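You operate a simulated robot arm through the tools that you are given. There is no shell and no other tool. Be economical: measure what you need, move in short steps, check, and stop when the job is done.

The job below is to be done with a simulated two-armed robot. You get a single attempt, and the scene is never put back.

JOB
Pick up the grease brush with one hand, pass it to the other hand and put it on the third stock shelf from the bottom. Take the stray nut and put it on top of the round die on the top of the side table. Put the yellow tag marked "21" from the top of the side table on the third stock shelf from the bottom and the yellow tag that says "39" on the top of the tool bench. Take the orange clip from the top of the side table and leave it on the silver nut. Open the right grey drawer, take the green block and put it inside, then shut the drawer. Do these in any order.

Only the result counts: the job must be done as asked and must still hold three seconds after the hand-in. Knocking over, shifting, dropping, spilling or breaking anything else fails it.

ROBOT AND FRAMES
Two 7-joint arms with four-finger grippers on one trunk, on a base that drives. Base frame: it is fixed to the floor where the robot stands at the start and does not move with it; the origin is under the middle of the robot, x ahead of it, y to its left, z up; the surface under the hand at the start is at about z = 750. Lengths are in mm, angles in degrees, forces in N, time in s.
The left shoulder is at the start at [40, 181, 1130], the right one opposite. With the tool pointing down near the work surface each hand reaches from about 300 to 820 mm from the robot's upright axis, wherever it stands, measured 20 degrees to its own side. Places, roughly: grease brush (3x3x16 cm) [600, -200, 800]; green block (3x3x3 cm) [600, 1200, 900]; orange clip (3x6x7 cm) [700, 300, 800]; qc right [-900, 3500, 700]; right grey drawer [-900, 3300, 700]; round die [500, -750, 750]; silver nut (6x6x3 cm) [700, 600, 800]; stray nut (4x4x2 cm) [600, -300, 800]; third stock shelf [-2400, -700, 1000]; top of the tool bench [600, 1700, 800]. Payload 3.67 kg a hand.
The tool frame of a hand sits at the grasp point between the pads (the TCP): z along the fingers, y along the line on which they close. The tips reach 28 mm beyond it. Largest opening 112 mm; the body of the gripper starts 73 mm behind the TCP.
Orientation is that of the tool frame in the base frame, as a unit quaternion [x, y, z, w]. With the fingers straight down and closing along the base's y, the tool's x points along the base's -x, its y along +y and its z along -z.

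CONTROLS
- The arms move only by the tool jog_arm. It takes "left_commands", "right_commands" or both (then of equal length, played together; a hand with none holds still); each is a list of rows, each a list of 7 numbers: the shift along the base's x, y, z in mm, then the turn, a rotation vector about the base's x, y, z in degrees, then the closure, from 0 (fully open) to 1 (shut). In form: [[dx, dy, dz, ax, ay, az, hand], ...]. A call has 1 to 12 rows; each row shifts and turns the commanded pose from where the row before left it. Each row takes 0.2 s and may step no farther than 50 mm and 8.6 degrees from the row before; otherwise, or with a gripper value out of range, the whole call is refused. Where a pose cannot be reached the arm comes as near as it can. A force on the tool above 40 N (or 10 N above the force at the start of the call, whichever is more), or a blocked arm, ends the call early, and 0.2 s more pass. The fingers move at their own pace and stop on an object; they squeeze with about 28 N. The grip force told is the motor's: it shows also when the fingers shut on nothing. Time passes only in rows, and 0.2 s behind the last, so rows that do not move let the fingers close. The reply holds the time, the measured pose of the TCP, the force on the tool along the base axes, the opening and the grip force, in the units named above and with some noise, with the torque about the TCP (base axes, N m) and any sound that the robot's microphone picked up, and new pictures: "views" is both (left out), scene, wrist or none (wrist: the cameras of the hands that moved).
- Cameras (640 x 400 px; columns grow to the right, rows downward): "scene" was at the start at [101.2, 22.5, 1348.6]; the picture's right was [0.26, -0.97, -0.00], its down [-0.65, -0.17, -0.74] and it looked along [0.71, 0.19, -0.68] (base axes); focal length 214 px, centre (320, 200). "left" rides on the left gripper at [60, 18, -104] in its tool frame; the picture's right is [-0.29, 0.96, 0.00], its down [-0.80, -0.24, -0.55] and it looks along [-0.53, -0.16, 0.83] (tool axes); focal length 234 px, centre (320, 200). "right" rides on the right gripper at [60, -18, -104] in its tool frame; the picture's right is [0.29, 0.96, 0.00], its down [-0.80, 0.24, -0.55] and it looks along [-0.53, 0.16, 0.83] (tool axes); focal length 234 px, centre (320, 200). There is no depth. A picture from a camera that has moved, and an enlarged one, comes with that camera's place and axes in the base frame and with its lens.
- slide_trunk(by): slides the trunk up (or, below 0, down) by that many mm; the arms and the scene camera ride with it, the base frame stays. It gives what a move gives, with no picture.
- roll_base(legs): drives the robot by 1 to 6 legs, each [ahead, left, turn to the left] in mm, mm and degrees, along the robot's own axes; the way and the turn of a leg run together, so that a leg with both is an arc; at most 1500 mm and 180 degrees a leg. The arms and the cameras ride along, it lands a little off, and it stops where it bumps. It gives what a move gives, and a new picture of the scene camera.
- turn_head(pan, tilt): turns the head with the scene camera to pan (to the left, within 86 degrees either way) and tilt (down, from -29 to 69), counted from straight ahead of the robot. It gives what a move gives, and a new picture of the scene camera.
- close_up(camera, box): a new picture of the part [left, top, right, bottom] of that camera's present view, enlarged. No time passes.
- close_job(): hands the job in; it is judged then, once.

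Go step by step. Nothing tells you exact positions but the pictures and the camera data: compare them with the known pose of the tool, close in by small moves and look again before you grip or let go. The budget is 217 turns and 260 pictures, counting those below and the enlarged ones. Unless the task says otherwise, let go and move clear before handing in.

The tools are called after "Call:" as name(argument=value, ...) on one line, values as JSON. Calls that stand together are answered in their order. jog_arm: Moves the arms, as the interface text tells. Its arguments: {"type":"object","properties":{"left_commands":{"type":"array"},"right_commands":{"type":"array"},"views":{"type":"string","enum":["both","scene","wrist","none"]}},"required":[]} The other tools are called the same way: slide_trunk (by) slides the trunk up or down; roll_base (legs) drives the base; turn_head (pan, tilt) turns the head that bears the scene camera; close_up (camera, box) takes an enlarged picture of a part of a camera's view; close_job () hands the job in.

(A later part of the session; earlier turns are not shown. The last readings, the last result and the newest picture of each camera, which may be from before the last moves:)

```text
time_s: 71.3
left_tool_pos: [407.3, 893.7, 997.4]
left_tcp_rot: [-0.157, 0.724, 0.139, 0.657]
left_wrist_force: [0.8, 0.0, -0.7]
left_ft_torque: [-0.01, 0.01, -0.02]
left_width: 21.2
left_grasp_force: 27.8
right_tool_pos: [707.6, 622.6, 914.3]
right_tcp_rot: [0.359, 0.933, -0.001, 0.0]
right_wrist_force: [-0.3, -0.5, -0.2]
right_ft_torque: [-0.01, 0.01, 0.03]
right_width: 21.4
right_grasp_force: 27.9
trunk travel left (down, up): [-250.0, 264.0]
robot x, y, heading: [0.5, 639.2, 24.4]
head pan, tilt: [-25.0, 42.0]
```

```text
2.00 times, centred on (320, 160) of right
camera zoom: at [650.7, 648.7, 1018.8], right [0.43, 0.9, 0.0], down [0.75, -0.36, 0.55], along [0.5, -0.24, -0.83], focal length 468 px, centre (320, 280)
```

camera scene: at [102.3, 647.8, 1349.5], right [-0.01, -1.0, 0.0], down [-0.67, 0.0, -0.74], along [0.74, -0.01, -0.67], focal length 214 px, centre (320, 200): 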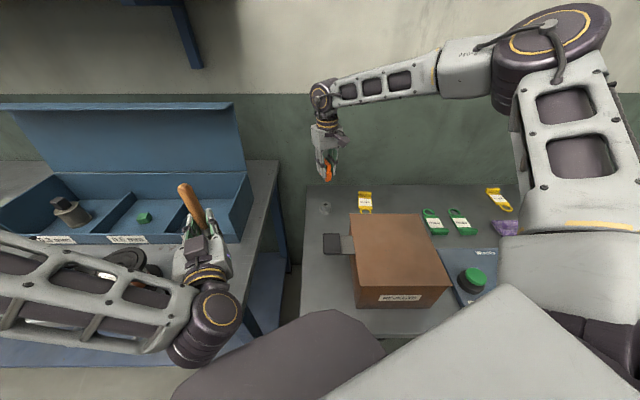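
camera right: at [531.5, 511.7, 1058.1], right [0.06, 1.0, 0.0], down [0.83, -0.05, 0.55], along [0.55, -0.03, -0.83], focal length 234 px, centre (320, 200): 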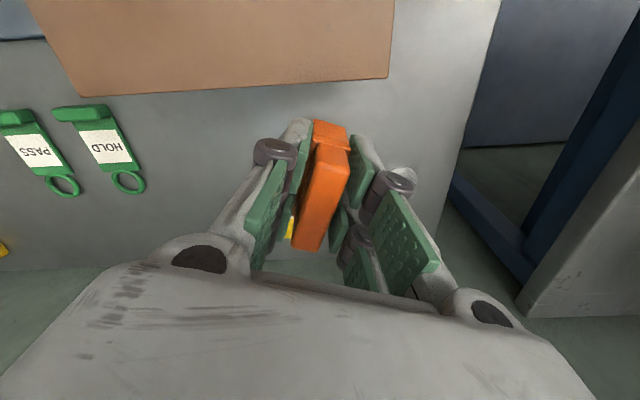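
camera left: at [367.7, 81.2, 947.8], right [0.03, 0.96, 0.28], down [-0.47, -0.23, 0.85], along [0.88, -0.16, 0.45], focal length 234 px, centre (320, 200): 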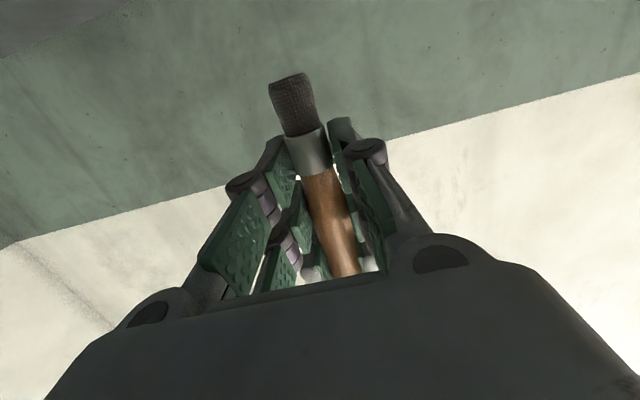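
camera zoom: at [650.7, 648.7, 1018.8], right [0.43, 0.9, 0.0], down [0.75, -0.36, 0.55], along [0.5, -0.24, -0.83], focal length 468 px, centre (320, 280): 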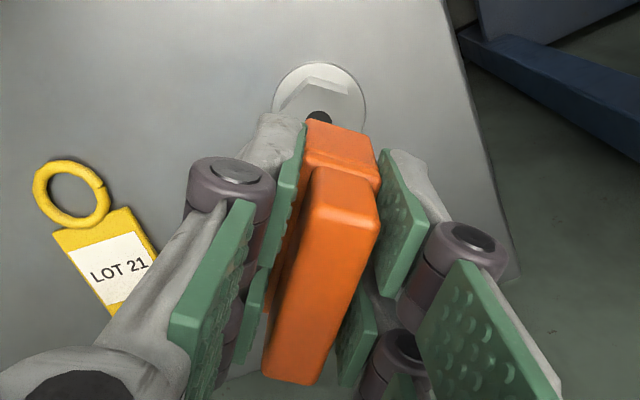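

I turn further to see the leg gap past the finger.

Call:
jog_arm(right_commands=[[0, 0, 0, 0, 0, -8.5, 1], [0, 0, 0, 0, 0, -8.5, 1], [0, 0, 0, 0, 0, -8.5, 1], [0, 0, 0, 0, 0, -8.5, 1], [0, 0, 0, 0, 0, -8.5, 1], [0, 0, 0, 0, 0, 0, 1]], views="none")

Call:
close_up(camera="scene", box=[300, 150, 364, 210])

```text
time_s: 72.7
left_tool_pos: [407.5, 894.9, 998.7]
left_tcp_rot: [-0.158, 0.724, 0.139, 0.657]
left_wrist_force: [-0.2, 1.1, -0.1]
left_ft_torque: [-0.01, 0.02, -0.01]
left_width: 21.6
left_grasp_force: 28.2
right_tool_pos: [706.0, 623.5, 913.8]
right_tcp_rot: [0.673, 0.739, -0.001, -0.001]
right_wrist_force: [1.4, 0.1, -0.5]
right_ft_torque: [-0.01, 0.0, 0.0]
right_width: 21.3
right_grasp_force: 27.6
trunk travel left (down, up): [-250.0, 264.0]
robot x, y, heading: [1.1, 637.4, 24.6]
head pan, tilt: [-25.0, 42.0]
```

```text
6.67 times, centred on (332, 180) of scene
camera zoom: at [102.2, 647.7, 1349.5], right [-0.01, -1.0, 0.0], down [-0.67, 0.01, -0.74], along [0.74, -0.01, -0.67], focal length 1430 px, centre (240, 333)
```

zoom: 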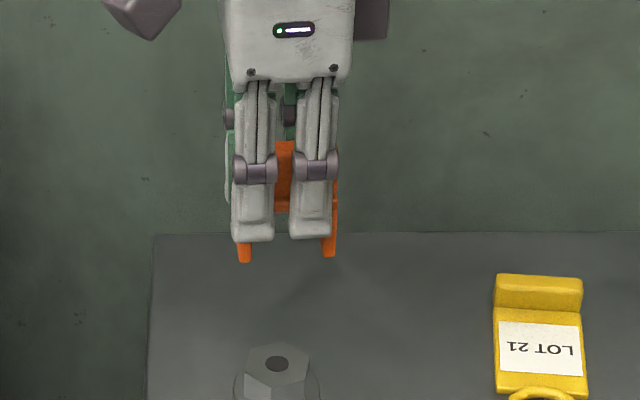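

The profile shows gap ≈38 mm between legs, so it fits over the 35 mm flats if aligned. I look at the nut's orientation closely.

Call:
close_up(camera="scene", box=[314, 195, 338, 215])

Call:
close_up(camera="right", box=[220, 60, 420, 210])

```text
16.00 times, centred on (326, 205) of scene
camera zoom: at [102.2, 647.7, 1349.5], right [-0.01, -1.0, 0.0], down [-0.67, 0.01, -0.74], along [0.74, -0.01, -0.67], focal length 3432 px, centre (224, 120)
```

zoom: 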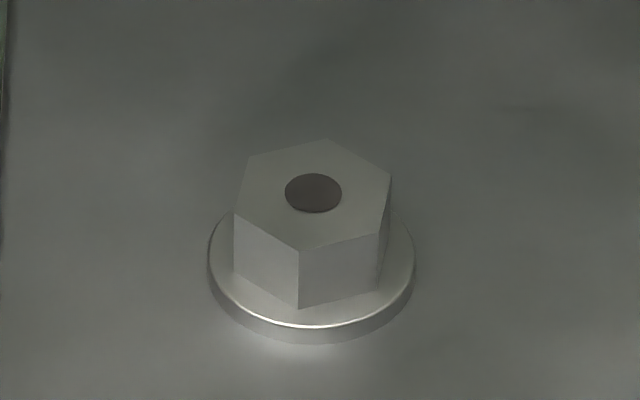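

```text
2.67 times, centred on (320, 135) of right
camera zoom: at [682.7, 679.6, 1018.8], right [0.93, 0.38, 0.0], down [0.31, -0.77, 0.55], along [0.21, -0.51, -0.83], focal length 624 px, centre (320, 373)
```

zoom: 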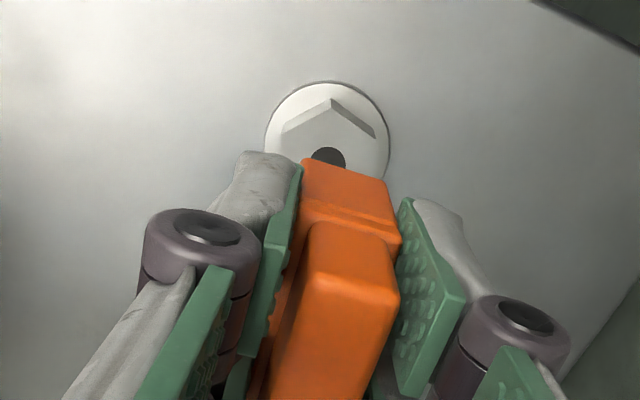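

Hex edges lie at 48° (mod 60), so the clip's axis should be at −101.6°. Turning −17° more and shifting over the nut.

Call:
jog_arm(right_commands=[[2, 1, 0, 0, 0, -8.5, 1], [3, 2, 0, 0, 0, -8.5, 1], [0, 0, -30, 0, 0, 0, 1], [0, 0, -20, 0, 0, 0, 1], [0, 0, 0, 0, 0, 0, 1]], views="none")

Call:
close_up(camera="scene", box=[308, 180, 344, 216])

```text
time_s: 73.9
left_tool_pos: [407.8, 894.0, 997.5]
left_tcp_rot: [-0.158, 0.724, 0.14, 0.657]
left_wrist_force: [1.2, -0.8, -0.5]
left_ft_torque: [0.01, 0.0, 0.01]
left_width: 21.5
left_grasp_force: 28.2
right_tool_pos: [710.6, 624.3, 863.5]
right_tcp_rot: [0.775, 0.632, 0.0, 0.0]
right_wrist_force: [-0.1, 0.3, -0.2]
right_ft_torque: [0.01, 0.0, 0.02]
right_width: 21.3
right_grasp_force: 27.6
trunk travel left (down, up): [-250.0, 264.0]
robot x, y, heading: [1.2, 640.7, 24.4]
head pan, tilt: [-25.0, 42.0]
```

```text
11.11 times, centred on (326, 198) of scene
camera zoom: at [102.0, 647.7, 1349.5], right [-0.01, -1.0, 0.0], down [-0.67, 0.01, -0.74], along [0.74, -0.01, -0.67], focal length 2383 px, centre (253, 222)
```

zoom: 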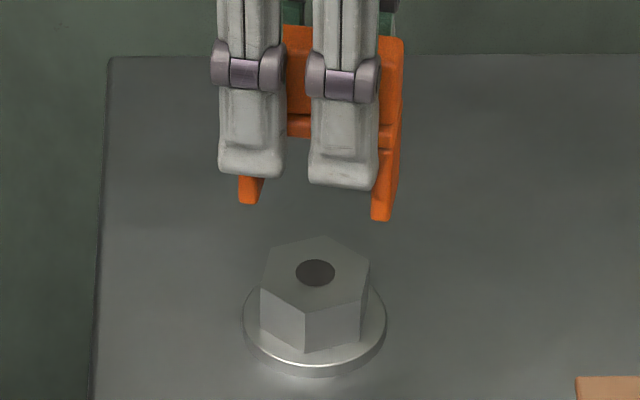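

Clip centred within about 1 mm over the nut with correct yaw. Descending.

Call:
jog_arm(right_commands=[[0, 1, -20, 0, 0, 0, 1], [0, 0, -15, 0, 0, 0, 1], [0, 0, 0, 0, 0, 0, 1]], views="none")

Call:
close_up(camera="scene", box=[308, 185, 344, 221])

```text
time_s: 74.7
left_tool_pos: [408.9, 893.6, 998.7]
left_tcp_rot: [-0.159, 0.724, 0.141, 0.657]
left_wrist_force: [-0.5, 0.0, -0.3]
left_ft_torque: [0.02, -0.01, 0.0]
left_width: 21.3
left_grasp_force: 28.0
right_tool_pos: [711.7, 624.3, 826.8]
right_tcp_rot: [0.774, 0.633, 0.0, -0.001]
right_wrist_force: [0.1, 0.4, -0.5]
right_ft_torque: [0.03, 0.03, -0.01]
right_width: 21.4
right_grasp_force: 27.4
trunk travel left (down, up): [-250.0, 264.0]
robot x, y, heading: [-2.0, 639.5, 24.4]
head pan, tilt: [-25.0, 42.0]
```

```text
11.11 times, centred on (326, 203) of scene
camera zoom: at [102.1, 647.7, 1349.5], right [-0.01, -1.0, 0.0], down [-0.67, 0.01, -0.74], along [0.74, -0.01, -0.67], focal length 2383 px, centre (253, 167)
```

zoom: 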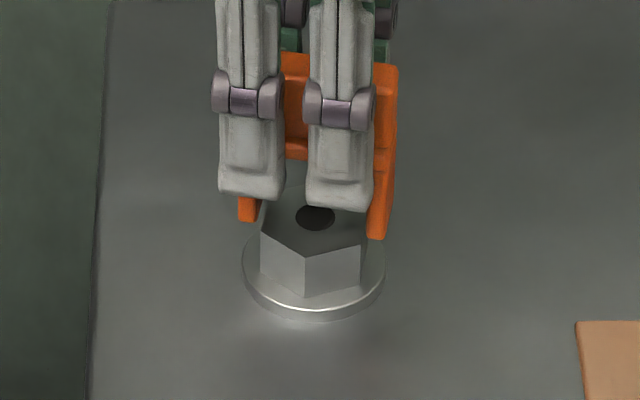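

Legs straddle the hex well. Continue down gently.

Call:
jog_arm(right_commands=[[0, 0, -6, 0, 0, 0, 1], [0, 0, -6, 0, 0, 0, 1], [0, 0, -5, 0, 0, 0, 1], [0, 0, 0, 0, 0, 0, 1]], views="none")

Call:
close_up(camera="scene", box=[308, 185, 344, 221])

```text
time_s: 75.7
left_tool_pos: [406.0, 893.7, 999.1]
left_tcp_rot: [-0.158, 0.723, 0.14, 0.657]
left_wrist_force: [-0.1, 0.3, 0.3]
left_ft_torque: [-0.01, 0.01, 0.03]
left_width: 21.2
left_grasp_force: 28.2
right_tool_pos: [709.8, 625.6, 814.0]
right_tcp_rot: [0.775, 0.632, 0.001, 0.001]
right_wrist_force: [5.6, 0.7, 23.3]
right_ft_torque: [-0.11, -0.1, -0.02]
right_width: 21.4
right_grasp_force: 27.6
trunk travel left (down, up): [-250.0, 264.0]
robot x, y, heading: [-1.4, 637.5, 24.6]
head pan, tilt: [-25.0, 42.0]
```

```text
11.11 times, centred on (326, 203) of scene
camera zoom: at [100.3, 647.9, 1349.7], right [-0.01, -1.0, 0.0], down [-0.67, 0.01, -0.74], along [0.74, -0.01, -0.67], focal length 2383 px, centre (253, 167)
```

zoom: 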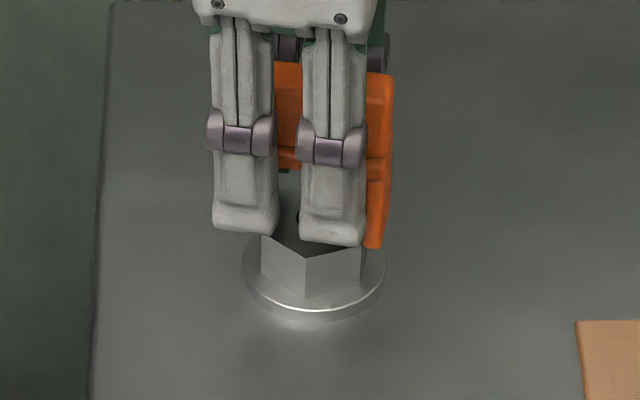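

Contact with 23 N; the clip sits over the hex with legs ~11 mm down. I ease up 3 mm in force, then release gently.

Call:
jog_arm(right_commands=[[0, 0, 3, 0, 0, 0, 1], [0, 0, 0, 0, 0, 0, 1]], views="none")

Call:
close_up(camera="scene", box=[308, 185, 344, 221])

```text
time_s: 76.3
left_tool_pos: [407.3, 893.2, 998.2]
left_tcp_rot: [-0.158, 0.724, 0.14, 0.657]
left_wrist_force: [-0.3, -0.9, 0.1]
left_ft_torque: [-0.01, 0.02, -0.02]
left_width: 21.3
left_grasp_force: 27.7
right_tool_pos: [709.8, 624.4, 812.6]
right_tcp_rot: [0.774, 0.633, -0.002, 0.0]
right_wrist_force: [-0.2, 0.2, 1.8]
right_ft_torque: [0.04, 0.04, -0.02]
right_width: 21.2
right_grasp_force: 28.2
trunk travel left (down, up): [-250.0, 264.0]
robot x, y, heading: [2.1, 640.5, 24.6]
head pan, tilt: [-25.0, 42.0]
```

```text
11.11 times, centred on (326, 203) of scene
camera zoom: at [101.9, 647.7, 1349.4], right [-0.01, -1.0, 0.0], down [-0.67, 0.01, -0.74], along [0.74, -0.01, -0.67], focal length 2383 px, centre (253, 167)
```

zoom: 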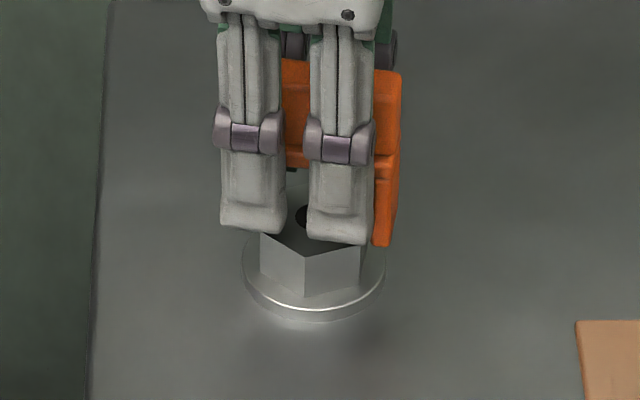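

Call:
jog_arm(right_commands=[[0, 0, -2, 0, 0, 0, 1], [0, 0, 0, 0, 0, 0, 0.72], [0, 0, 0, 0, 0, 0, 0.6], [0, 0, 0, 0, 0, 0, 0.6], [0, 0, 0, 0, 0, 0, 0.6]], views="none")

Call:
close_up(camera="scene", box=[308, 185, 344, 221])

```text
time_s: 77.5
left_tool_pos: [407.1, 894.2, 997.7]
left_tcp_rot: [-0.159, 0.724, 0.141, 0.657]
left_wrist_force: [-0.2, -1.1, -0.6]
left_ft_torque: [0.01, 0.01, -0.02]
left_width: 21.5
left_grasp_force: 28.4
right_tool_pos: [711.3, 625.1, 812.7]
right_tcp_rot: [0.775, 0.632, 0.0, 0.0]
right_wrist_force: [0.3, 0.2, 0.5]
right_ft_torque: [-0.01, 0.0, 0.01]
right_width: 45.0
right_grasp_force: 0.1
trunk travel left (down, up): [-250.0, 264.0]
robot x, y, heading: [1.4, 640.2, 24.5]
head pan, tilt: [-25.0, 42.0]
```

```text
11.11 times, centred on (326, 203) of scene
camera zoom: at [102.1, 647.7, 1349.5], right [-0.01, -1.0, 0.0], down [-0.67, 0.01, -0.74], along [0.74, -0.01, -0.67], focal length 2383 px, centre (253, 167)
```

zoom: 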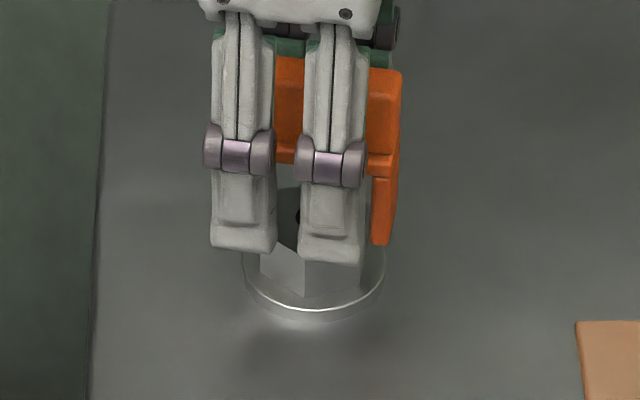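

Clip stays where it was. Lifting the hand clear.

Call:
jog_arm(right_commands=[[0, 0, 8, 0, 0, 0, 0.6], [0, 0, 25, 0, 0, 0, 0.6], [0, 0, 40, 0, 0, 0, 0.6], [0, 0, 30, 0, 0, 0, 0.6]], views="none")

Call:
close_up(camera="scene", box=[300, 175, 348, 223])

```text
time_s: 78.5
left_tool_pos: [406.7, 894.6, 997.3]
left_tcp_rot: [-0.157, 0.724, 0.139, 0.657]
left_wrist_force: [0.6, -0.7, -0.2]
left_ft_torque: [0.0, -0.02, 0.0]
left_width: 21.5
left_grasp_force: 27.9
right_tool_pos: [709.3, 625.6, 918.1]
right_tcp_rot: [0.775, 0.633, 0.0, 0.0]
right_wrist_force: [0.4, 0.4, 0.3]
right_ft_torque: [0.03, 0.0, -0.03]
right_width: 44.7
right_grasp_force: 0.1
trunk travel left (down, up): [-250.0, 264.0]
robot x, y, heading: [0.9, 643.0, 24.5]
head pan, tilt: [-25.0, 42.0]
```

```text
8.33 times, centred on (324, 199) of scene
camera zoom: at [101.4, 647.7, 1349.6], right [-0.01, -1.0, 0.0], down [-0.67, 0.01, -0.74], along [0.74, -0.01, -0.67], focal length 1787 px, centre (287, 208)
```

zoom: 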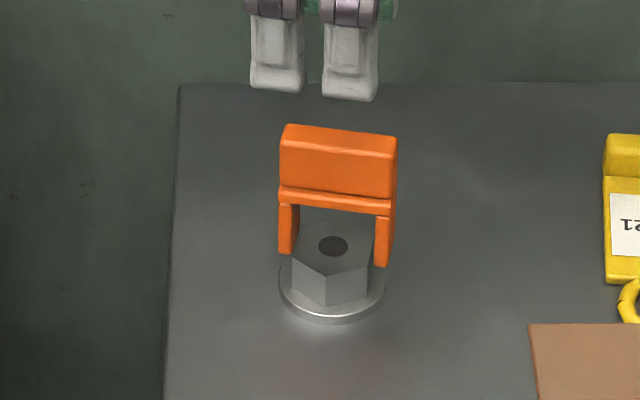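

Clip stands astride the nut, stable. Next tag 21: rotate the hand back and move above [744, 465].

Call:
jog_arm(right_commands=[[0, -10, 3, 0, 0, 8.5, 0.4], [0, -14, 3, 0, 0, 8.5, 0.4], [0, -14, 0, 0, 0, 8.5, 0.4], [0, -14, 0, 0, 0, 8.5, 0.4], [0, -14, 0, 0, 0, 8.5, 0.4], [0, -14, 0, 0, 0, 8.5, 0.4], [0, -14, 0, 0, 0, 8.5, 0.4], [0, -14, 0, 0, 0, 8.5, 0.4], [0, -14, 0, 0, 0, 8.5, 0.4], [0, -14, 0, 0, 0, 8.5, 0.4], [0, -14, 0, 0, 0, 8.5, 0.4], [8, -10, 0, 0, 0, 5, 0.4]])

Call:
close_up(camera="scene", box=[330, 170, 420, 240])

```text
time_s: 81.1
left_tool_pos: [407.3, 894.1, 998.2]
left_tcp_rot: [-0.157, 0.723, 0.14, 0.658]
left_wrist_force: [-0.1, -0.1, 0.5]
left_ft_torque: [-0.03, 0.02, 0.04]
left_width: 21.5
left_grasp_force: 28.3
right_tool_pos: [720.8, 467.1, 921.1]
right_tcp_rot: [0.025, 1.0, 0.0, -0.001]
right_wrist_force: [-1.1, 0.0, -0.3]
right_ft_torque: [-0.02, 0.02, 0.01]
right_width: 67.2
right_grasp_force: 0.1
trunk travel left (down, up): [-250.0, 264.0]
robot x, y, heading: [1.8, 641.8, 24.2]
head pan, tilt: [-25.0, 42.0]
camera scene: at [102.6, 647.7, 1349.4], right [-0.01, -1.0, 0.0], down [-0.67, 0.01, -0.74], along [0.74, -0.01, -0.67], focal length 214 px, centre (320, 200)
camera right: at [659.8, 451.8, 1025.4], right [-0.24, 0.97, 0.0], down [0.81, 0.2, 0.55], along [0.54, 0.13, -0.83], focal length 234 px, centre (320, 200)
```

scene: 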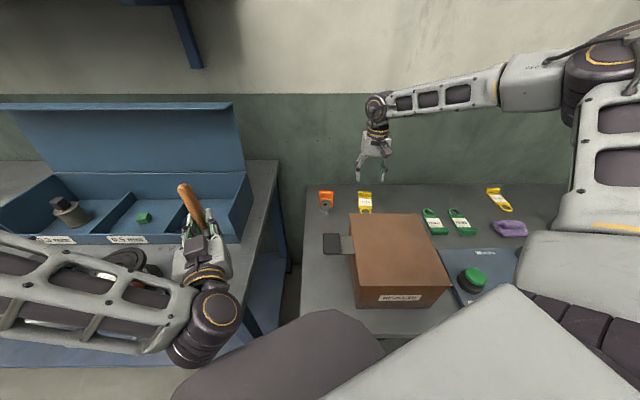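
right: 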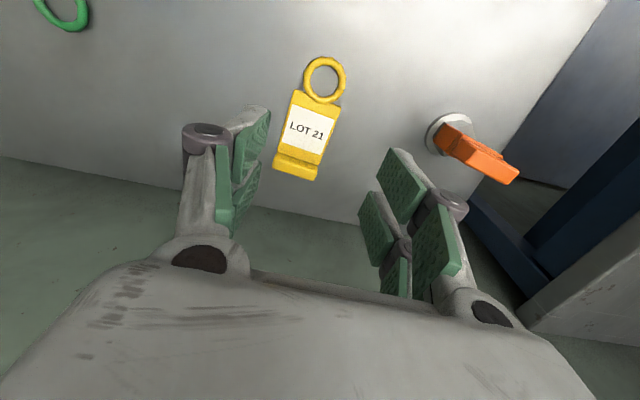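

```text
5.71 times, centred on (375, 205) of scene
camera zoom: at [102.6, 647.7, 1349.4], right [-0.01, -1.0, 0.0], down [-0.67, 0.01, -0.74], along [0.74, -0.01, -0.67], focal length 1226 px, centre (6, 171)
```

zoom: 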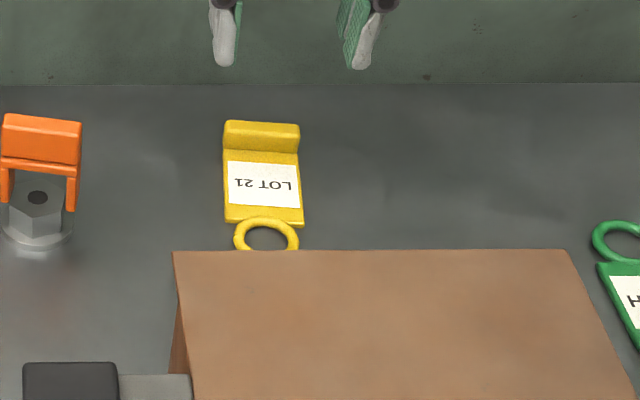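

Tag axis runs from ring [689, 463] to bar [785, 454]. I'll grip across the width near the bar at [774, 455].

Call:
jog_arm(right_commands=[[25, -5, -30, 0, 0, -3, 0.4], [28, -7, -40, 0, 0, 0, 0.4], [0, 0, -30, 0, 0, 0, 0.4], [0, 0, -15, 0, 0, 0, 0.4]])

Call:
close_up(camera="scene", box=[330, 150, 420, 220])

```text
time_s: 82.1
left_tool_pos: [408.7, 894.2, 997.7]
left_tcp_rot: [-0.159, 0.724, 0.141, 0.657]
left_wrist_force: [-0.4, 0.6, -0.6]
left_ft_torque: [-0.04, 0.02, 0.03]
left_width: 21.5
left_grasp_force: 27.7
right_tool_pos: [773.1, 452.2, 808.9]
right_tcp_rot: [0.053, 0.999, 0.0, 0.0]
right_wrist_force: [0.3, 0.7, 0.3]
right_ft_torque: [-0.02, 0.01, 0.03]
right_width: 67.4
right_grasp_force: 0.0
trunk travel left (down, up): [-250.0, 264.0]
robot x, y, heading: [0.5, 639.3, 24.4]
head pan, tilt: [-25.0, 42.0]
camera scene: at [102.9, 647.6, 1349.4], right [-0.01, -1.0, 0.0], down [-0.67, 0.01, -0.74], along [0.74, -0.01, -0.67], focal length 214 px, centre (320, 200)
camera right: at [711.4, 440.3, 912.5], right [-0.19, 0.98, 0.0], down [0.82, 0.15, 0.55], along [0.54, 0.1, -0.83], focal length 234 px, centre (320, 200)
```

scene: 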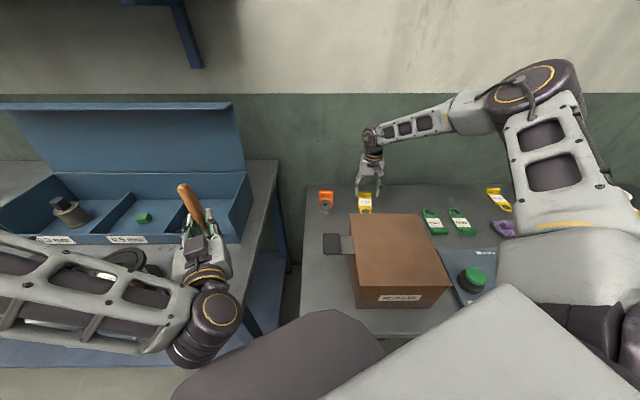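
right: 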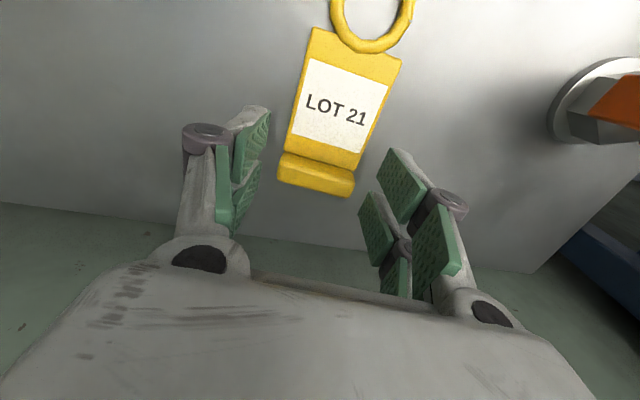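

```text
5.71 times, centred on (375, 185) of scene
camera zoom: at [102.9, 647.6, 1349.4], right [-0.01, -1.0, 0.0], down [-0.67, 0.01, -0.74], along [0.74, -0.01, -0.67], focal length 1226 px, centre (6, 286)
```

zoom: 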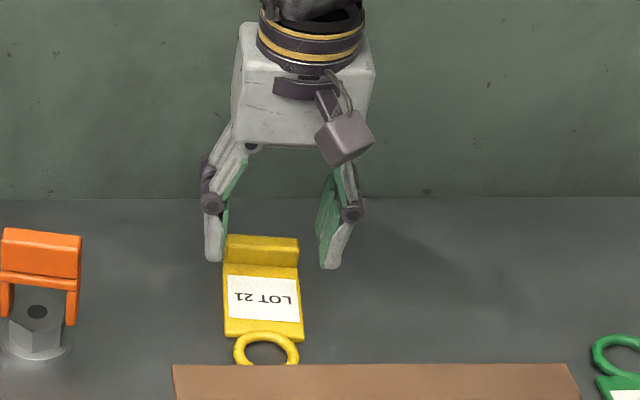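

Call:
jog_arm(right_commands=[[4, 0, -14, 0, 0, 0, 0.4], [0, 0, -13, 0, 0, 0, 0.4], [0, 0, 0, 0, 0, 0, 1], [0, 0, 0, 0, 0, 0, 1], [0, 0, 0, 0, 0, 0, 1]], views="wrist")

```text
time_s: 83.3
left_tool_pos: [408.0, 894.4, 998.3]
left_tcp_rot: [-0.157, 0.724, 0.139, 0.657]
left_wrist_force: [0.2, -0.4, -0.3]
left_ft_torque: [0.01, 0.06, -0.02]
left_width: 21.4
left_grasp_force: 27.8
right_tool_pos: [776.4, 452.4, 781.6]
right_tcp_rot: [0.053, 0.999, -0.001, 0.0]
right_wrist_force: [0.3, 0.3, -0.2]
right_ft_torque: [0.0, 0.0, 0.02]
right_width: 53.9
right_grasp_force: 28.4
trunk travel left (down, up): [-250.0, 264.0]
robot x, y, heading: [2.7, 637.7, 24.5]
head pan, tilt: [-25.0, 42.0]
camera right: at [715.0, 441.9, 886.3], right [-0.19, 0.98, 0.0], down [0.82, 0.16, 0.55], along [0.54, 0.1, -0.83], focal length 234 px, centre (320, 200)
```

right: 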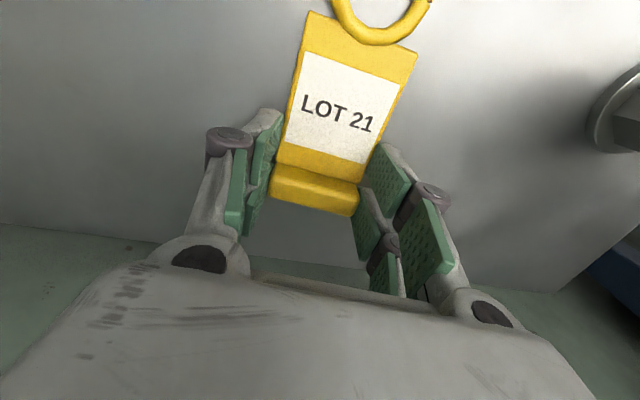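

Tag gripped (54 mm). Lifting.

Call:
jog_arm(right_commands=[[0, 0, 15, 0, 0, 0, 1], [0, 0, 40, 0, 0, 0, 1], [0, 0, 45, 0, 0, 0, 1], [-20, 0, 40, 0, 0, 0, 1], [-30, 0, 30, 0, 0, 0, 1], [-40, 0, 20, 0, 0, -5, 1], [-40, -5, 20, 0, 0, -5, 1], [-40, -10, 10, 0, 0, -5, 1], [-40, -10, 0, 0, 0, -5, 1]])

```text
time_s: 85.3
left_tool_pos: [407.8, 893.2, 998.1]
left_tcp_rot: [-0.158, 0.724, 0.14, 0.657]
left_wrist_force: [-0.6, -0.7, -0.1]
left_ft_torque: [0.01, 0.02, -0.03]
left_width: 21.2
left_grasp_force: 27.7
right_tool_pos: [564.2, 430.1, 998.5]
right_tcp_rot: [0.227, 0.974, 0.0, 0.0]
right_wrist_force: [0.0, -0.3, -0.1]
right_ft_torque: [0.04, -0.03, 0.0]
right_width: 53.9
right_grasp_force: 27.7
trunk travel left (down, up): [-250.0, 264.0]
robot x, y, heading: [0.2, 639.0, 25.0]
head pan, tilt: [-25.0, 42.0]
camera scene: at [101.4, 646.2, 1349.6], right [-0.01, -1.0, 0.0], down [-0.67, 0.01, -0.74], along [0.74, -0.01, -0.67], focal length 214 px, centre (320, 200)
camera right: at [501.4, 439.7, 1103.2], right [0.16, 0.99, 0.0], down [0.82, -0.14, 0.55], along [0.55, -0.09, -0.83], focal length 234 px, centre (320, 200)
```

scene: 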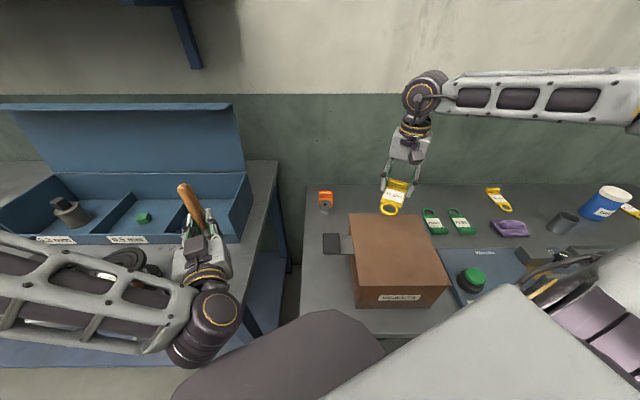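
right: 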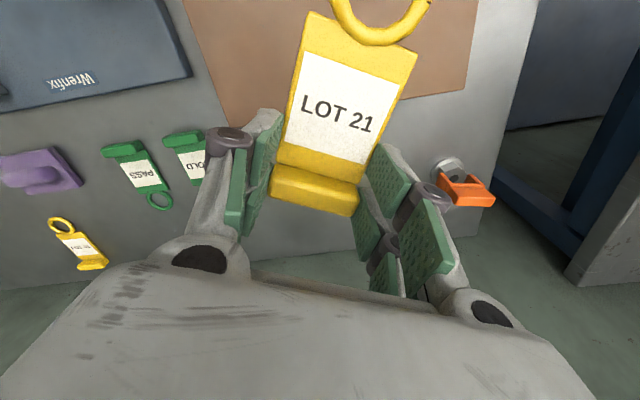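

Both hands loaded. I back away from the table, then turn to look for the stock shelf.

Call:
roll_base(legs=[[-600, 0, 0]])

Call:
turn_head(pan=-80, tilt=15)

Call:
turn_head(pan=80, tilt=15)

```text
time_s: 88.8
left_tool_pos: [-141.5, 644.6, 997.2]
left_tcp_rot: [-0.158, 0.724, 0.14, 0.657]
left_wrist_force: [-1.0, 0.0, -0.7]
left_ft_torque: [0.0, 0.02, 0.01]
left_width: 21.5
left_grasp_force: 27.4
right_tool_pos: [15.2, 179.2, 998.0]
right_tcp_rot: [0.225, 0.974, 0.001, -0.001]
right_wrist_force: [0.1, -0.3, 1.0]
right_ft_torque: [-0.06, -0.03, -0.07]
right_width: 53.7
right_grasp_force: 28.0
trunk travel left (down, up): [-250.0, 264.0]
robot x, y, heading: [-548.3, 386.9, 24.6]
head pan, tilt: [-25.0, 42.0]
camera scene: at [-447.1, 396.9, 1349.5], right [-0.01, -1.0, 0.0], down [-0.67, 0.01, -0.74], along [0.74, -0.01, -0.67], focal length 214 px, centre (320, 200)
```

scene: 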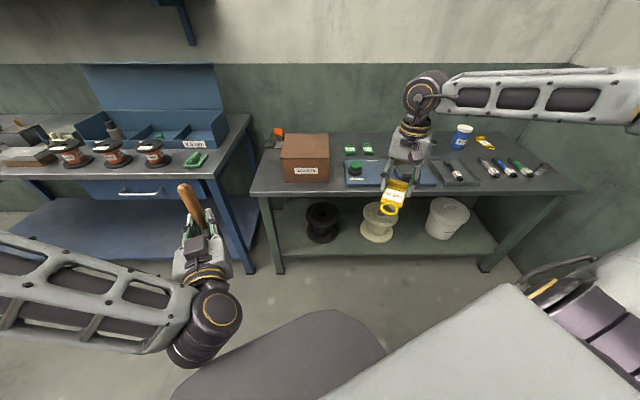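

```text
time_s: 90.1
left_tool_pos: [-142.3, 642.9, 996.6]
left_tcp_rot: [-0.158, 0.724, 0.14, 0.657]
left_wrist_force: [0.2, -0.9, -0.4]
left_ft_torque: [0.02, -0.01, 0.0]
left_width: 21.3
left_grasp_force: 27.9
right_tool_pos: [15.5, 179.5, 999.2]
right_tcp_rot: [0.225, 0.974, 0.0, 0.0]
right_wrist_force: [-0.8, 0.2, -0.4]
right_ft_torque: [-0.02, -0.02, -0.02]
right_width: 54.0
right_grasp_force: 27.8
trunk travel left (down, up): [-250.0, 264.0]
robot x, y, heading: [-548.7, 389.8, 24.6]
head pan, tilt: [-80.0, 15.0]
camera scene: at [-477.3, 320.9, 1391.9], right [-0.82, -0.57, 0.0], down [-0.15, 0.21, -0.97], along [0.55, -0.8, -0.26], focal length 214 px, centre (320, 200)
```

scene: 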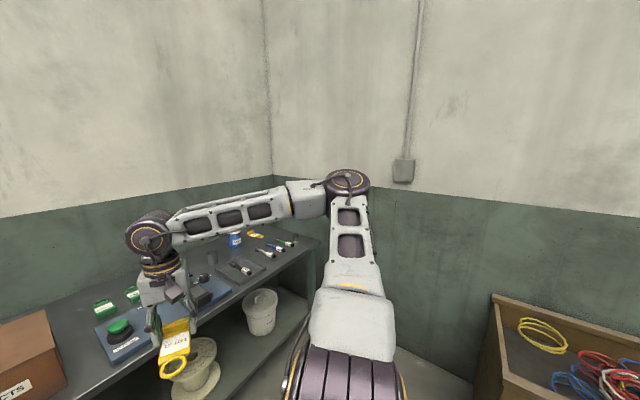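

```text
time_s: 92.5
left_tool_pos: [-140.4, 642.4, 997.9]
left_tcp_rot: [-0.157, 0.724, 0.139, 0.657]
left_wrist_force: [0.2, -0.6, -0.8]
left_ft_torque: [0.03, -0.01, 0.0]
left_width: 21.6
left_grasp_force: 28.0
right_tool_pos: [14.2, 179.8, 997.9]
right_tcp_rot: [0.225, 0.974, -0.001, -0.001]
right_wrist_force: [0.5, 0.2, -0.1]
right_ft_torque: [-0.03, -0.02, 0.0]
right_width: 53.8
right_grasp_force: 27.8
trunk travel left (down, up): [-250.0, 264.0]
robot x, y, heading: [-550.6, 390.8, 24.5]
head pan, tilt: [80.0, 15.0]
camera scene: at [-553.7, 488.2, 1392.0], right [0.97, 0.25, 0.0], down [0.06, -0.25, -0.97], along [-0.24, 0.94, -0.26], focal length 214 px, centre (320, 200)
```

scene: 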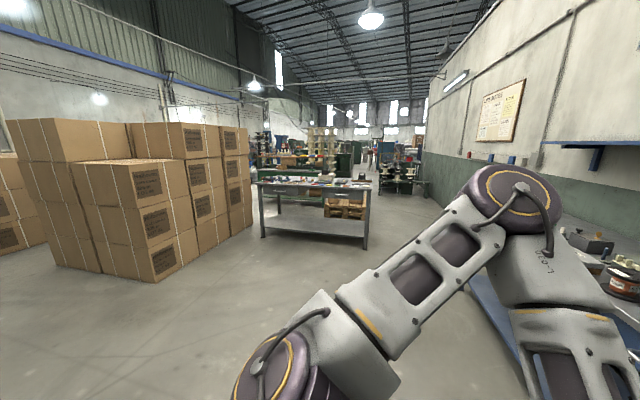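

Space to the left is free. Turning left to face the −x side.

Call:
roll_base(legs=[[0, 0, 155]])

Call:
turn_head(pan=10, tilt=20)

```text
time_s: 100.0
left_tool_pos: [-1025.3, 316.2, 998.0]
left_tcp_rot: [0.741, 0.008, -0.671, 0.004]
left_wrist_force: [0.3, -1.3, -0.6]
left_ft_torque: [-0.02, -0.01, 0.02]
left_width: 21.4
left_grasp_force: 27.9
right_tool_pos: [-984.2, 802.9, 998.2]
right_tcp_rot: [0.909, -0.418, 0.0, 0.0]
right_wrist_force: [0.3, -0.5, -0.8]
right_ft_torque: [0.02, -0.01, -0.01]
right_width: 53.9
right_grasp_force: 28.4
trunk travel left (down, up): [-250.0, 264.0]
robot x, y, heading: [-546.3, 388.3, -178.7]
head pan, tilt: [80.0, 15.0]
camera scene: at [-583.7, 296.8, 1392.0], right [-0.99, 0.15, 0.0], down [0.04, 0.26, -0.97], along [-0.15, -0.95, -0.26], focal length 214 px, centre (320, 200)
```

scene: 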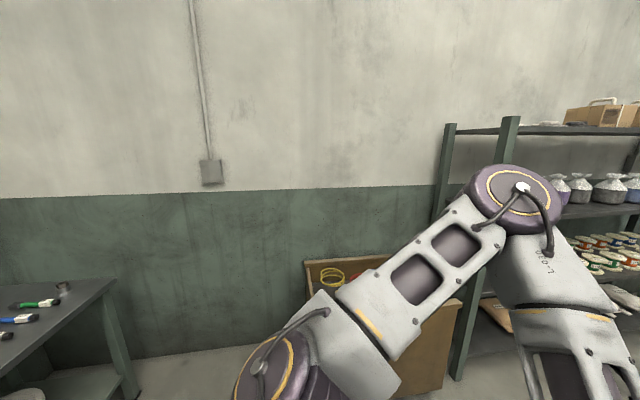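

```text
time_s: 101.5
left_tool_pos: [-1024.7, 314.9, 997.5]
left_tcp_rot: [0.74, 0.008, -0.672, 0.004]
left_wrist_force: [0.4, 0.2, -0.5]
left_ft_torque: [-0.01, -0.03, -0.01]
left_width: 21.3
left_grasp_force: 28.0
right_tool_pos: [-984.9, 802.9, 996.8]
right_tcp_rot: [0.909, -0.417, -0.001, 0.0]
right_wrist_force: [-1.2, 0.3, 0.1]
right_ft_torque: [0.02, -0.01, 0.03]
right_width: 53.6
right_grasp_force: 28.1
trunk travel left (down, up): [-250.0, 264.0]
robot x, y, heading: [-549.9, 390.9, -178.8]
head pan, tilt: [10.0, 20.0]
camera scene: at [-660.6, 371.1, 1383.8], right [-0.19, 0.98, 0.0], down [0.34, 0.07, -0.94], along [-0.92, -0.18, -0.34], focal length 214 px, centre (320, 200)
```

scene: 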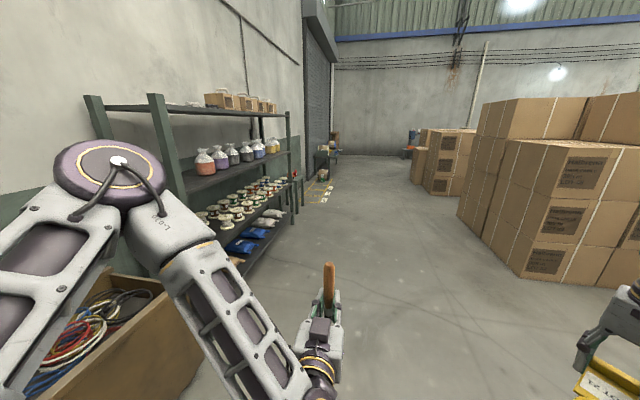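

The stock shelf stands along the −y wall with bottles on its third shelf. I drive along −x to x≈−2350 and turn to face it.

Call:
roll_base(legs=[[1000, 0, 0], [800, 0, 0], [0, 0, 89]])

Call:
turn_head(pan=0, tilt=15)

```text
time_s: 115.0
left_tool_pos: [-2324.8, -158.5, 998.1]
left_tcp_rot: [0.526, 0.522, -0.479, 0.47]
left_wrist_force: [0.4, -0.2, -2.2]
left_ft_torque: [-0.02, 0.0, 0.04]
left_width: 21.5
left_grasp_force: 28.3
right_tool_pos: [-2810.2, -103.3, 999.2]
right_tcp_rot: [0.943, 0.333, 0.0, 0.0]
right_wrist_force: [0.0, -0.2, -0.5]
right_ft_torque: [0.0, 0.01, -0.03]
right_width: 53.9
right_grasp_force: 28.0
trunk travel left (down, up): [-250.0, 264.0]
robot x, y, heading: [-2383.8, 319.2, -90.7]
head pan, tilt: [10.0, 20.0]
camera scene: at [-2366.6, 208.8, 1383.8], right [-0.99, -0.16, 0.0], down [-0.06, 0.34, -0.94], along [0.15, -0.93, -0.34], focal length 214 px, centre (320, 200)
```

scene: 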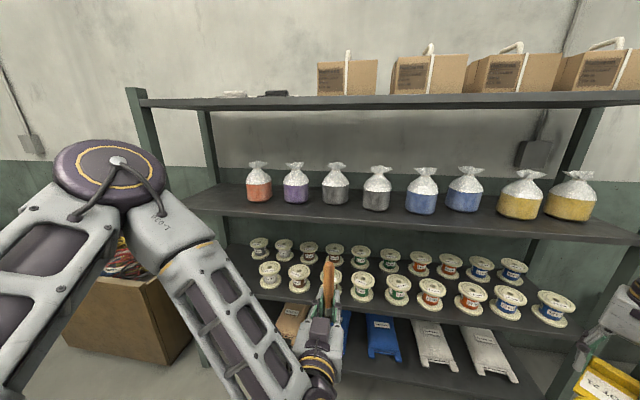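

```text
time_s: 115.7
left_tool_pos: [-2324.8, -158.6, 997.9]
left_tcp_rot: [0.525, 0.522, -0.479, 0.471]
left_wrist_force: [-0.3, -0.6, -0.8]
left_ft_torque: [0.0, -0.04, 0.0]
left_width: 21.7
left_grasp_force: 28.5
right_tool_pos: [-2808.3, -102.0, 998.2]
right_tcp_rot: [0.943, 0.332, 0.0, -0.001]
right_wrist_force: [-0.2, 0.5, -0.5]
right_ft_torque: [-0.04, 0.03, 0.01]
right_width: 54.0
right_grasp_force: 28.7
trunk travel left (down, up): [-250.0, 264.0]
robot x, y, heading: [-2377.3, 318.5, -90.3]
head pan, tilt: [0.0, 15.0]
camera scene: at [-2382.8, 207.3, 1392.0], right [-1.0, 0.01, 0.0], down [0.0, 0.26, -0.97], along [-0.01, -0.97, -0.26], focal length 214 px, centre (320, 200)
```

scene: 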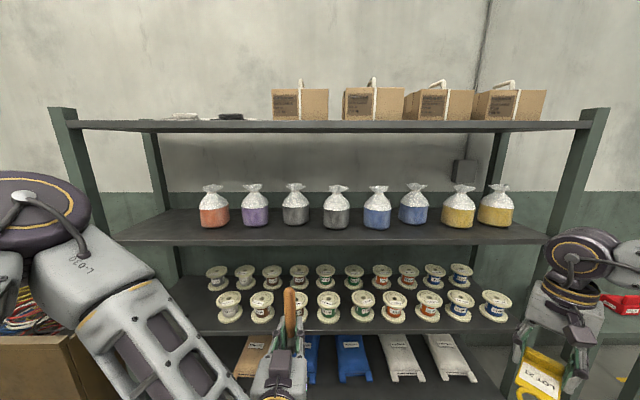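

Shelves: bags (1), spools (2), liquid bags (3, z≈1000), crates (top, z≈1440). The left end of shelf 3 is free. First I try pitching the left hand down so the brush lies horizontal, here in free space.

Call:
jog_arm(left_commands=[[5, 0, 2, 8.4, 0, 0, 1], [5, 0, 2, 8.4, 0, 0, 1], [5, 0, 2, 8.4, 0, 0, 1], [5, 0, 2, 8.4, 0, 0, 1], [5, 0, 2, 8.4, 0, 0, 1], [5, 0, 2, 8.4, 0, 0, 1], [5, 0, 2, 8.4, 0, 0, 1], [5, 0, 2, 8.4, 0, 0, 1], [5, 0, 2, 8.4, 0, 0, 1], [5, 0, 2, 8.4, 0, 0, 1]])

```text
time_s: 117.9
left_tool_pos: [-2274.7, -159.0, 1017.4]
left_tcp_rot: [0.706, 0.708, -0.006, -0.003]
left_wrist_force: [-0.5, -1.3, -0.7]
left_ft_torque: [0.03, 0.03, 0.0]
left_width: 21.5
left_grasp_force: 27.9
right_tool_pos: [-2809.5, -104.1, 998.1]
right_tcp_rot: [0.943, 0.333, 0.0, 0.0]
right_wrist_force: [-0.6, -0.4, 0.2]
right_ft_torque: [0.03, -0.02, -0.03]
right_width: 53.8
right_grasp_force: 28.0
trunk travel left (down, up): [-250.0, 264.0]
robot x, y, heading: [-2383.6, 318.8, -90.6]
head pan, tilt: [0.0, 15.0]
camera scene: at [-2382.8, 206.3, 1391.9], right [-1.0, 0.01, 0.0], down [0.0, 0.26, -0.97], along [-0.01, -0.97, -0.26], focal length 214 px, centre (320, 200)
camera left: at [-2255.1, -97.7, 1120.4], right [0.96, -0.28, -0.01], down [-0.23, -0.8, 0.56], along [-0.17, -0.53, -0.83], focal length 234 px, centre (320, 200)
```

scene: 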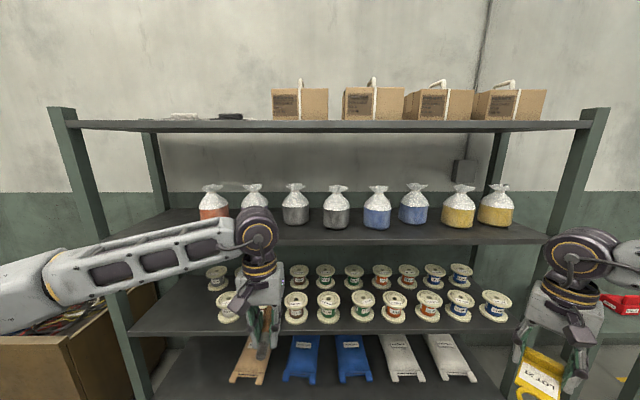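
left: 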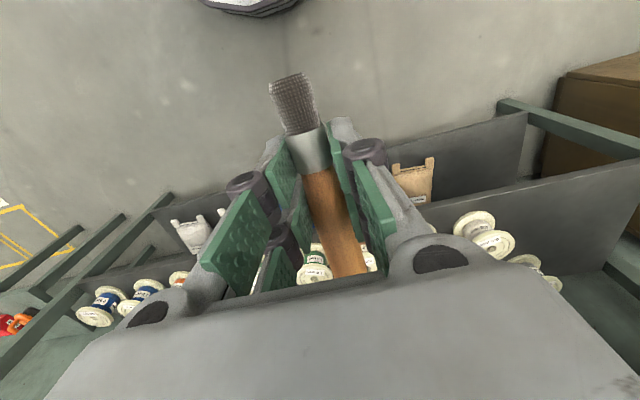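

The brush is now horizontal under a downward hand. I yaw the left hand +90° so that the brush lies along the shelf.

Call:
jog_arm(left_commands=[[0, 0, 4, 0, 0, 8.2, 1], [0, 0, 4, 0, 0, 8.2, 1], [0, 0, 4, 0, 0, 8.2, 1], [0, 0, 4, 0, 0, 8.2, 1], [0, 0, 4, 0, 0, 8.2, 1], [0, 0, 4, 0, 0, 8.2, 1], [0, 0, 4, 0, 0, 8.2, 1], [0, 0, 4, 0, 0, 8.2, 1], [0, 0, 4, 0, 0, 8.2, 1], [0, 0, 4, 0, 0, 8.2, 1], [0, 0, 4, 0, 0, 8, 1]])

```text
time_s: 120.3
left_tool_pos: [-2272.4, -157.8, 1061.1]
left_tcp_rot: [-0.003, 1.0, -0.007, 0.003]
left_wrist_force: [0.6, -0.3, -1.4]
left_ft_torque: [-0.05, 0.02, 0.04]
left_width: 21.5
left_grasp_force: 27.6
right_tool_pos: [-2810.0, -103.0, 997.9]
right_tcp_rot: [0.943, 0.332, 0.0, 0.0]
right_wrist_force: [0.0, 0.6, 0.3]
right_ft_torque: [0.0, 0.0, -0.02]
right_width: 54.1
right_grasp_force: 27.9
trunk travel left (down, up): [-250.0, 264.0]
robot x, y, heading: [-2382.9, 322.1, -90.7]
head pan, tilt: [0.0, 15.0]
camera scene: at [-2382.9, 207.2, 1392.0], right [-1.0, 0.01, 0.0], down [0.0, 0.26, -0.97], along [-0.01, -0.97, -0.26], focal length 214 px, centre (320, 200)
camera left: at [-2333.2, -137.7, 1164.6], right [0.28, 0.96, -0.01], down [0.79, -0.23, 0.56], along [0.54, -0.17, -0.83], focal length 234 px, centre (320, 200)
```

scene: 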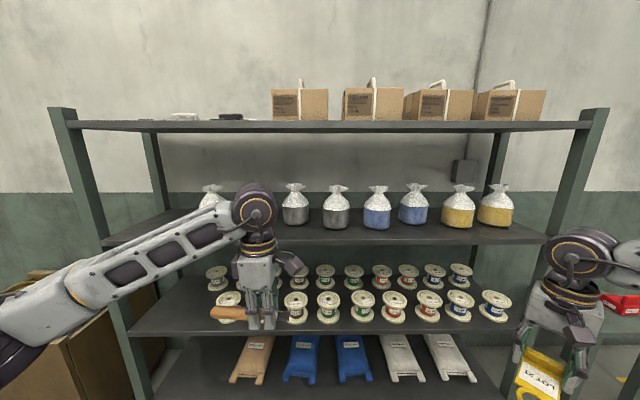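
left: 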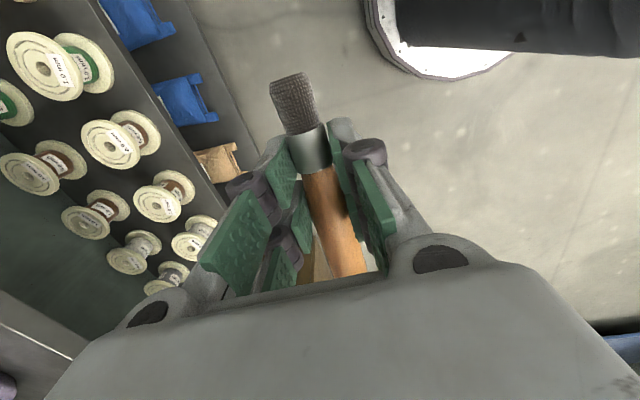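

Brush lies along the shelf direction. I raise and retract the right hand, then drive forward.

Call:
jog_arm(right_commands=[[0, 30, 20, 0, 0, 0, 1], [0, 30, 20, 0, 0, 0, 1], [0, 30, 20, 0, 0, 0, 1], [0, 30, 10, 0, 0, 0, 1]], views="none")

Call:
roll_base(legs=[[370, 0, 0]])

Call:
turn_head(pan=10, tilt=30)

Call:
close_up(camera="left", box=[0, 0, 640, 400])

```text
time_s: 121.3
left_tool_pos: [-2272.1, -155.8, 1062.4]
left_tcp_rot: [-0.001, 1.0, -0.006, 0.004]
left_wrist_force: [-0.4, 0.0, -0.8]
left_ft_torque: [-0.05, 0.06, -0.01]
left_width: 21.8
left_grasp_force: 28.3
right_tool_pos: [-2808.5, 17.6, 1068.2]
right_tcp_rot: [0.943, 0.333, 0.0, -0.001]
right_wrist_force: [-0.3, 1.0, -0.3]
right_ft_torque: [-0.02, 0.05, 0.0]
right_width: 53.7
right_grasp_force: 28.2
trunk travel left (down, up): [-250.0, 264.0]
robot x, y, heading: [-2385.6, 319.0, -90.6]
head pan, tilt: [0.0, 15.0]
```

```text
time_s: 123.6
left_tool_pos: [-2279.1, -505.4, 1062.2]
left_tcp_rot: [0.006, 1.0, -0.001, 0.004]
left_wrist_force: [-0.5, -0.2, -0.9]
left_ft_torque: [-0.02, -0.01, 0.0]
left_width: 21.6
left_grasp_force: 28.4
right_tool_pos: [-2813.0, -336.8, 1067.8]
right_tcp_rot: [0.943, 0.332, 0.0, -0.001]
right_wrist_force: [0.4, -0.2, 0.1]
right_ft_torque: [-0.02, 0.0, 0.0]
right_width: 53.8
right_grasp_force: 27.9
trunk travel left (down, up): [-250.0, 264.0]
robot x, y, heading: [-2388.9, -36.1, -90.8]
head pan, tilt: [0.0, 15.0]
stopped in leg 1: the force on the tool passed its limit at 71 N (the readings are from after the stop); the commanded pose is now the measured one
camera scene: at [-2387.5, -145.7, 1391.9], right [-1.0, 0.01, 0.0], down [0.0, 0.26, -0.97], along [-0.01, -0.97, -0.26], focal length 214 px, centre (320, 200)
```

scene: 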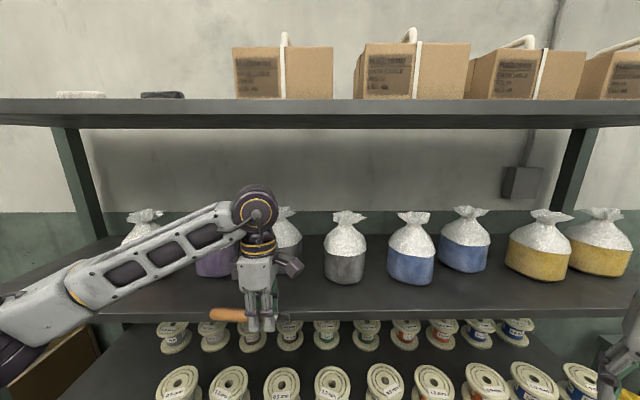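

```text
time_s: 124.4
left_tool_pos: [-2279.2, -505.6, 1060.8]
left_tcp_rot: [0.005, 1.0, -0.001, 0.006]
left_wrist_force: [0.0, 0.6, -0.7]
left_ft_torque: [0.0, 0.0, -0.02]
left_width: 21.4
left_grasp_force: 27.7
right_tool_pos: [-2813.1, -333.8, 1067.4]
right_tcp_rot: [0.944, 0.33, 0.0, 0.0]
right_wrist_force: [0.0, 0.5, -0.5]
right_ft_torque: [-0.01, 0.0, -0.01]
right_width: 54.0
right_grasp_force: 28.0
trunk travel left (down, up): [-250.0, 264.0]
robot x, y, heading: [-2384.7, -29.3, -90.6]
head pan, tilt: [10.0, 30.0]
camera scene: at [-2372.0, -140.7, 1367.8], right [-0.99, -0.16, 0.0], down [-0.08, 0.49, -0.87], along [0.14, -0.86, -0.5], focal length 214 px, centre (320, 200)
```

scene: 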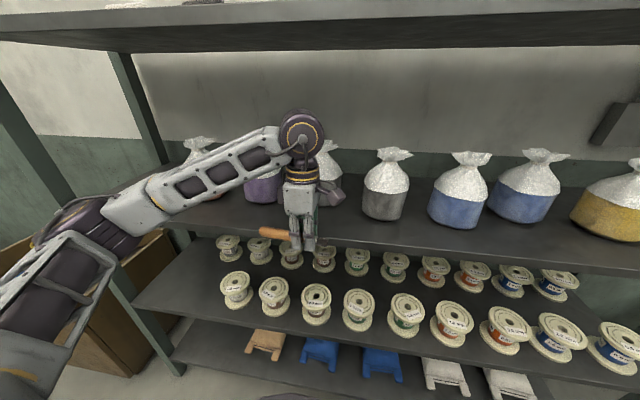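

```text
1.00 times, centred on (320, 200) of left (not enlarged: the box is as wide or as high as the picture)
camera zoom: at [-2339.7, -485.9, 1164.5], right [0.3, 0.96, 0.0], down [0.79, -0.25, 0.56], along [0.54, -0.17, -0.83], focal length 234 px, centre (320, 200)
```

zoom: 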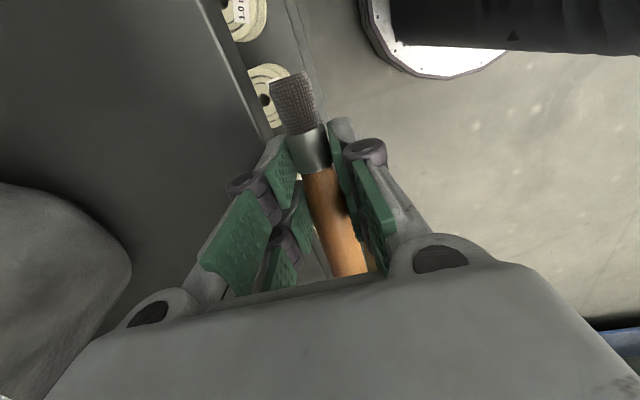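

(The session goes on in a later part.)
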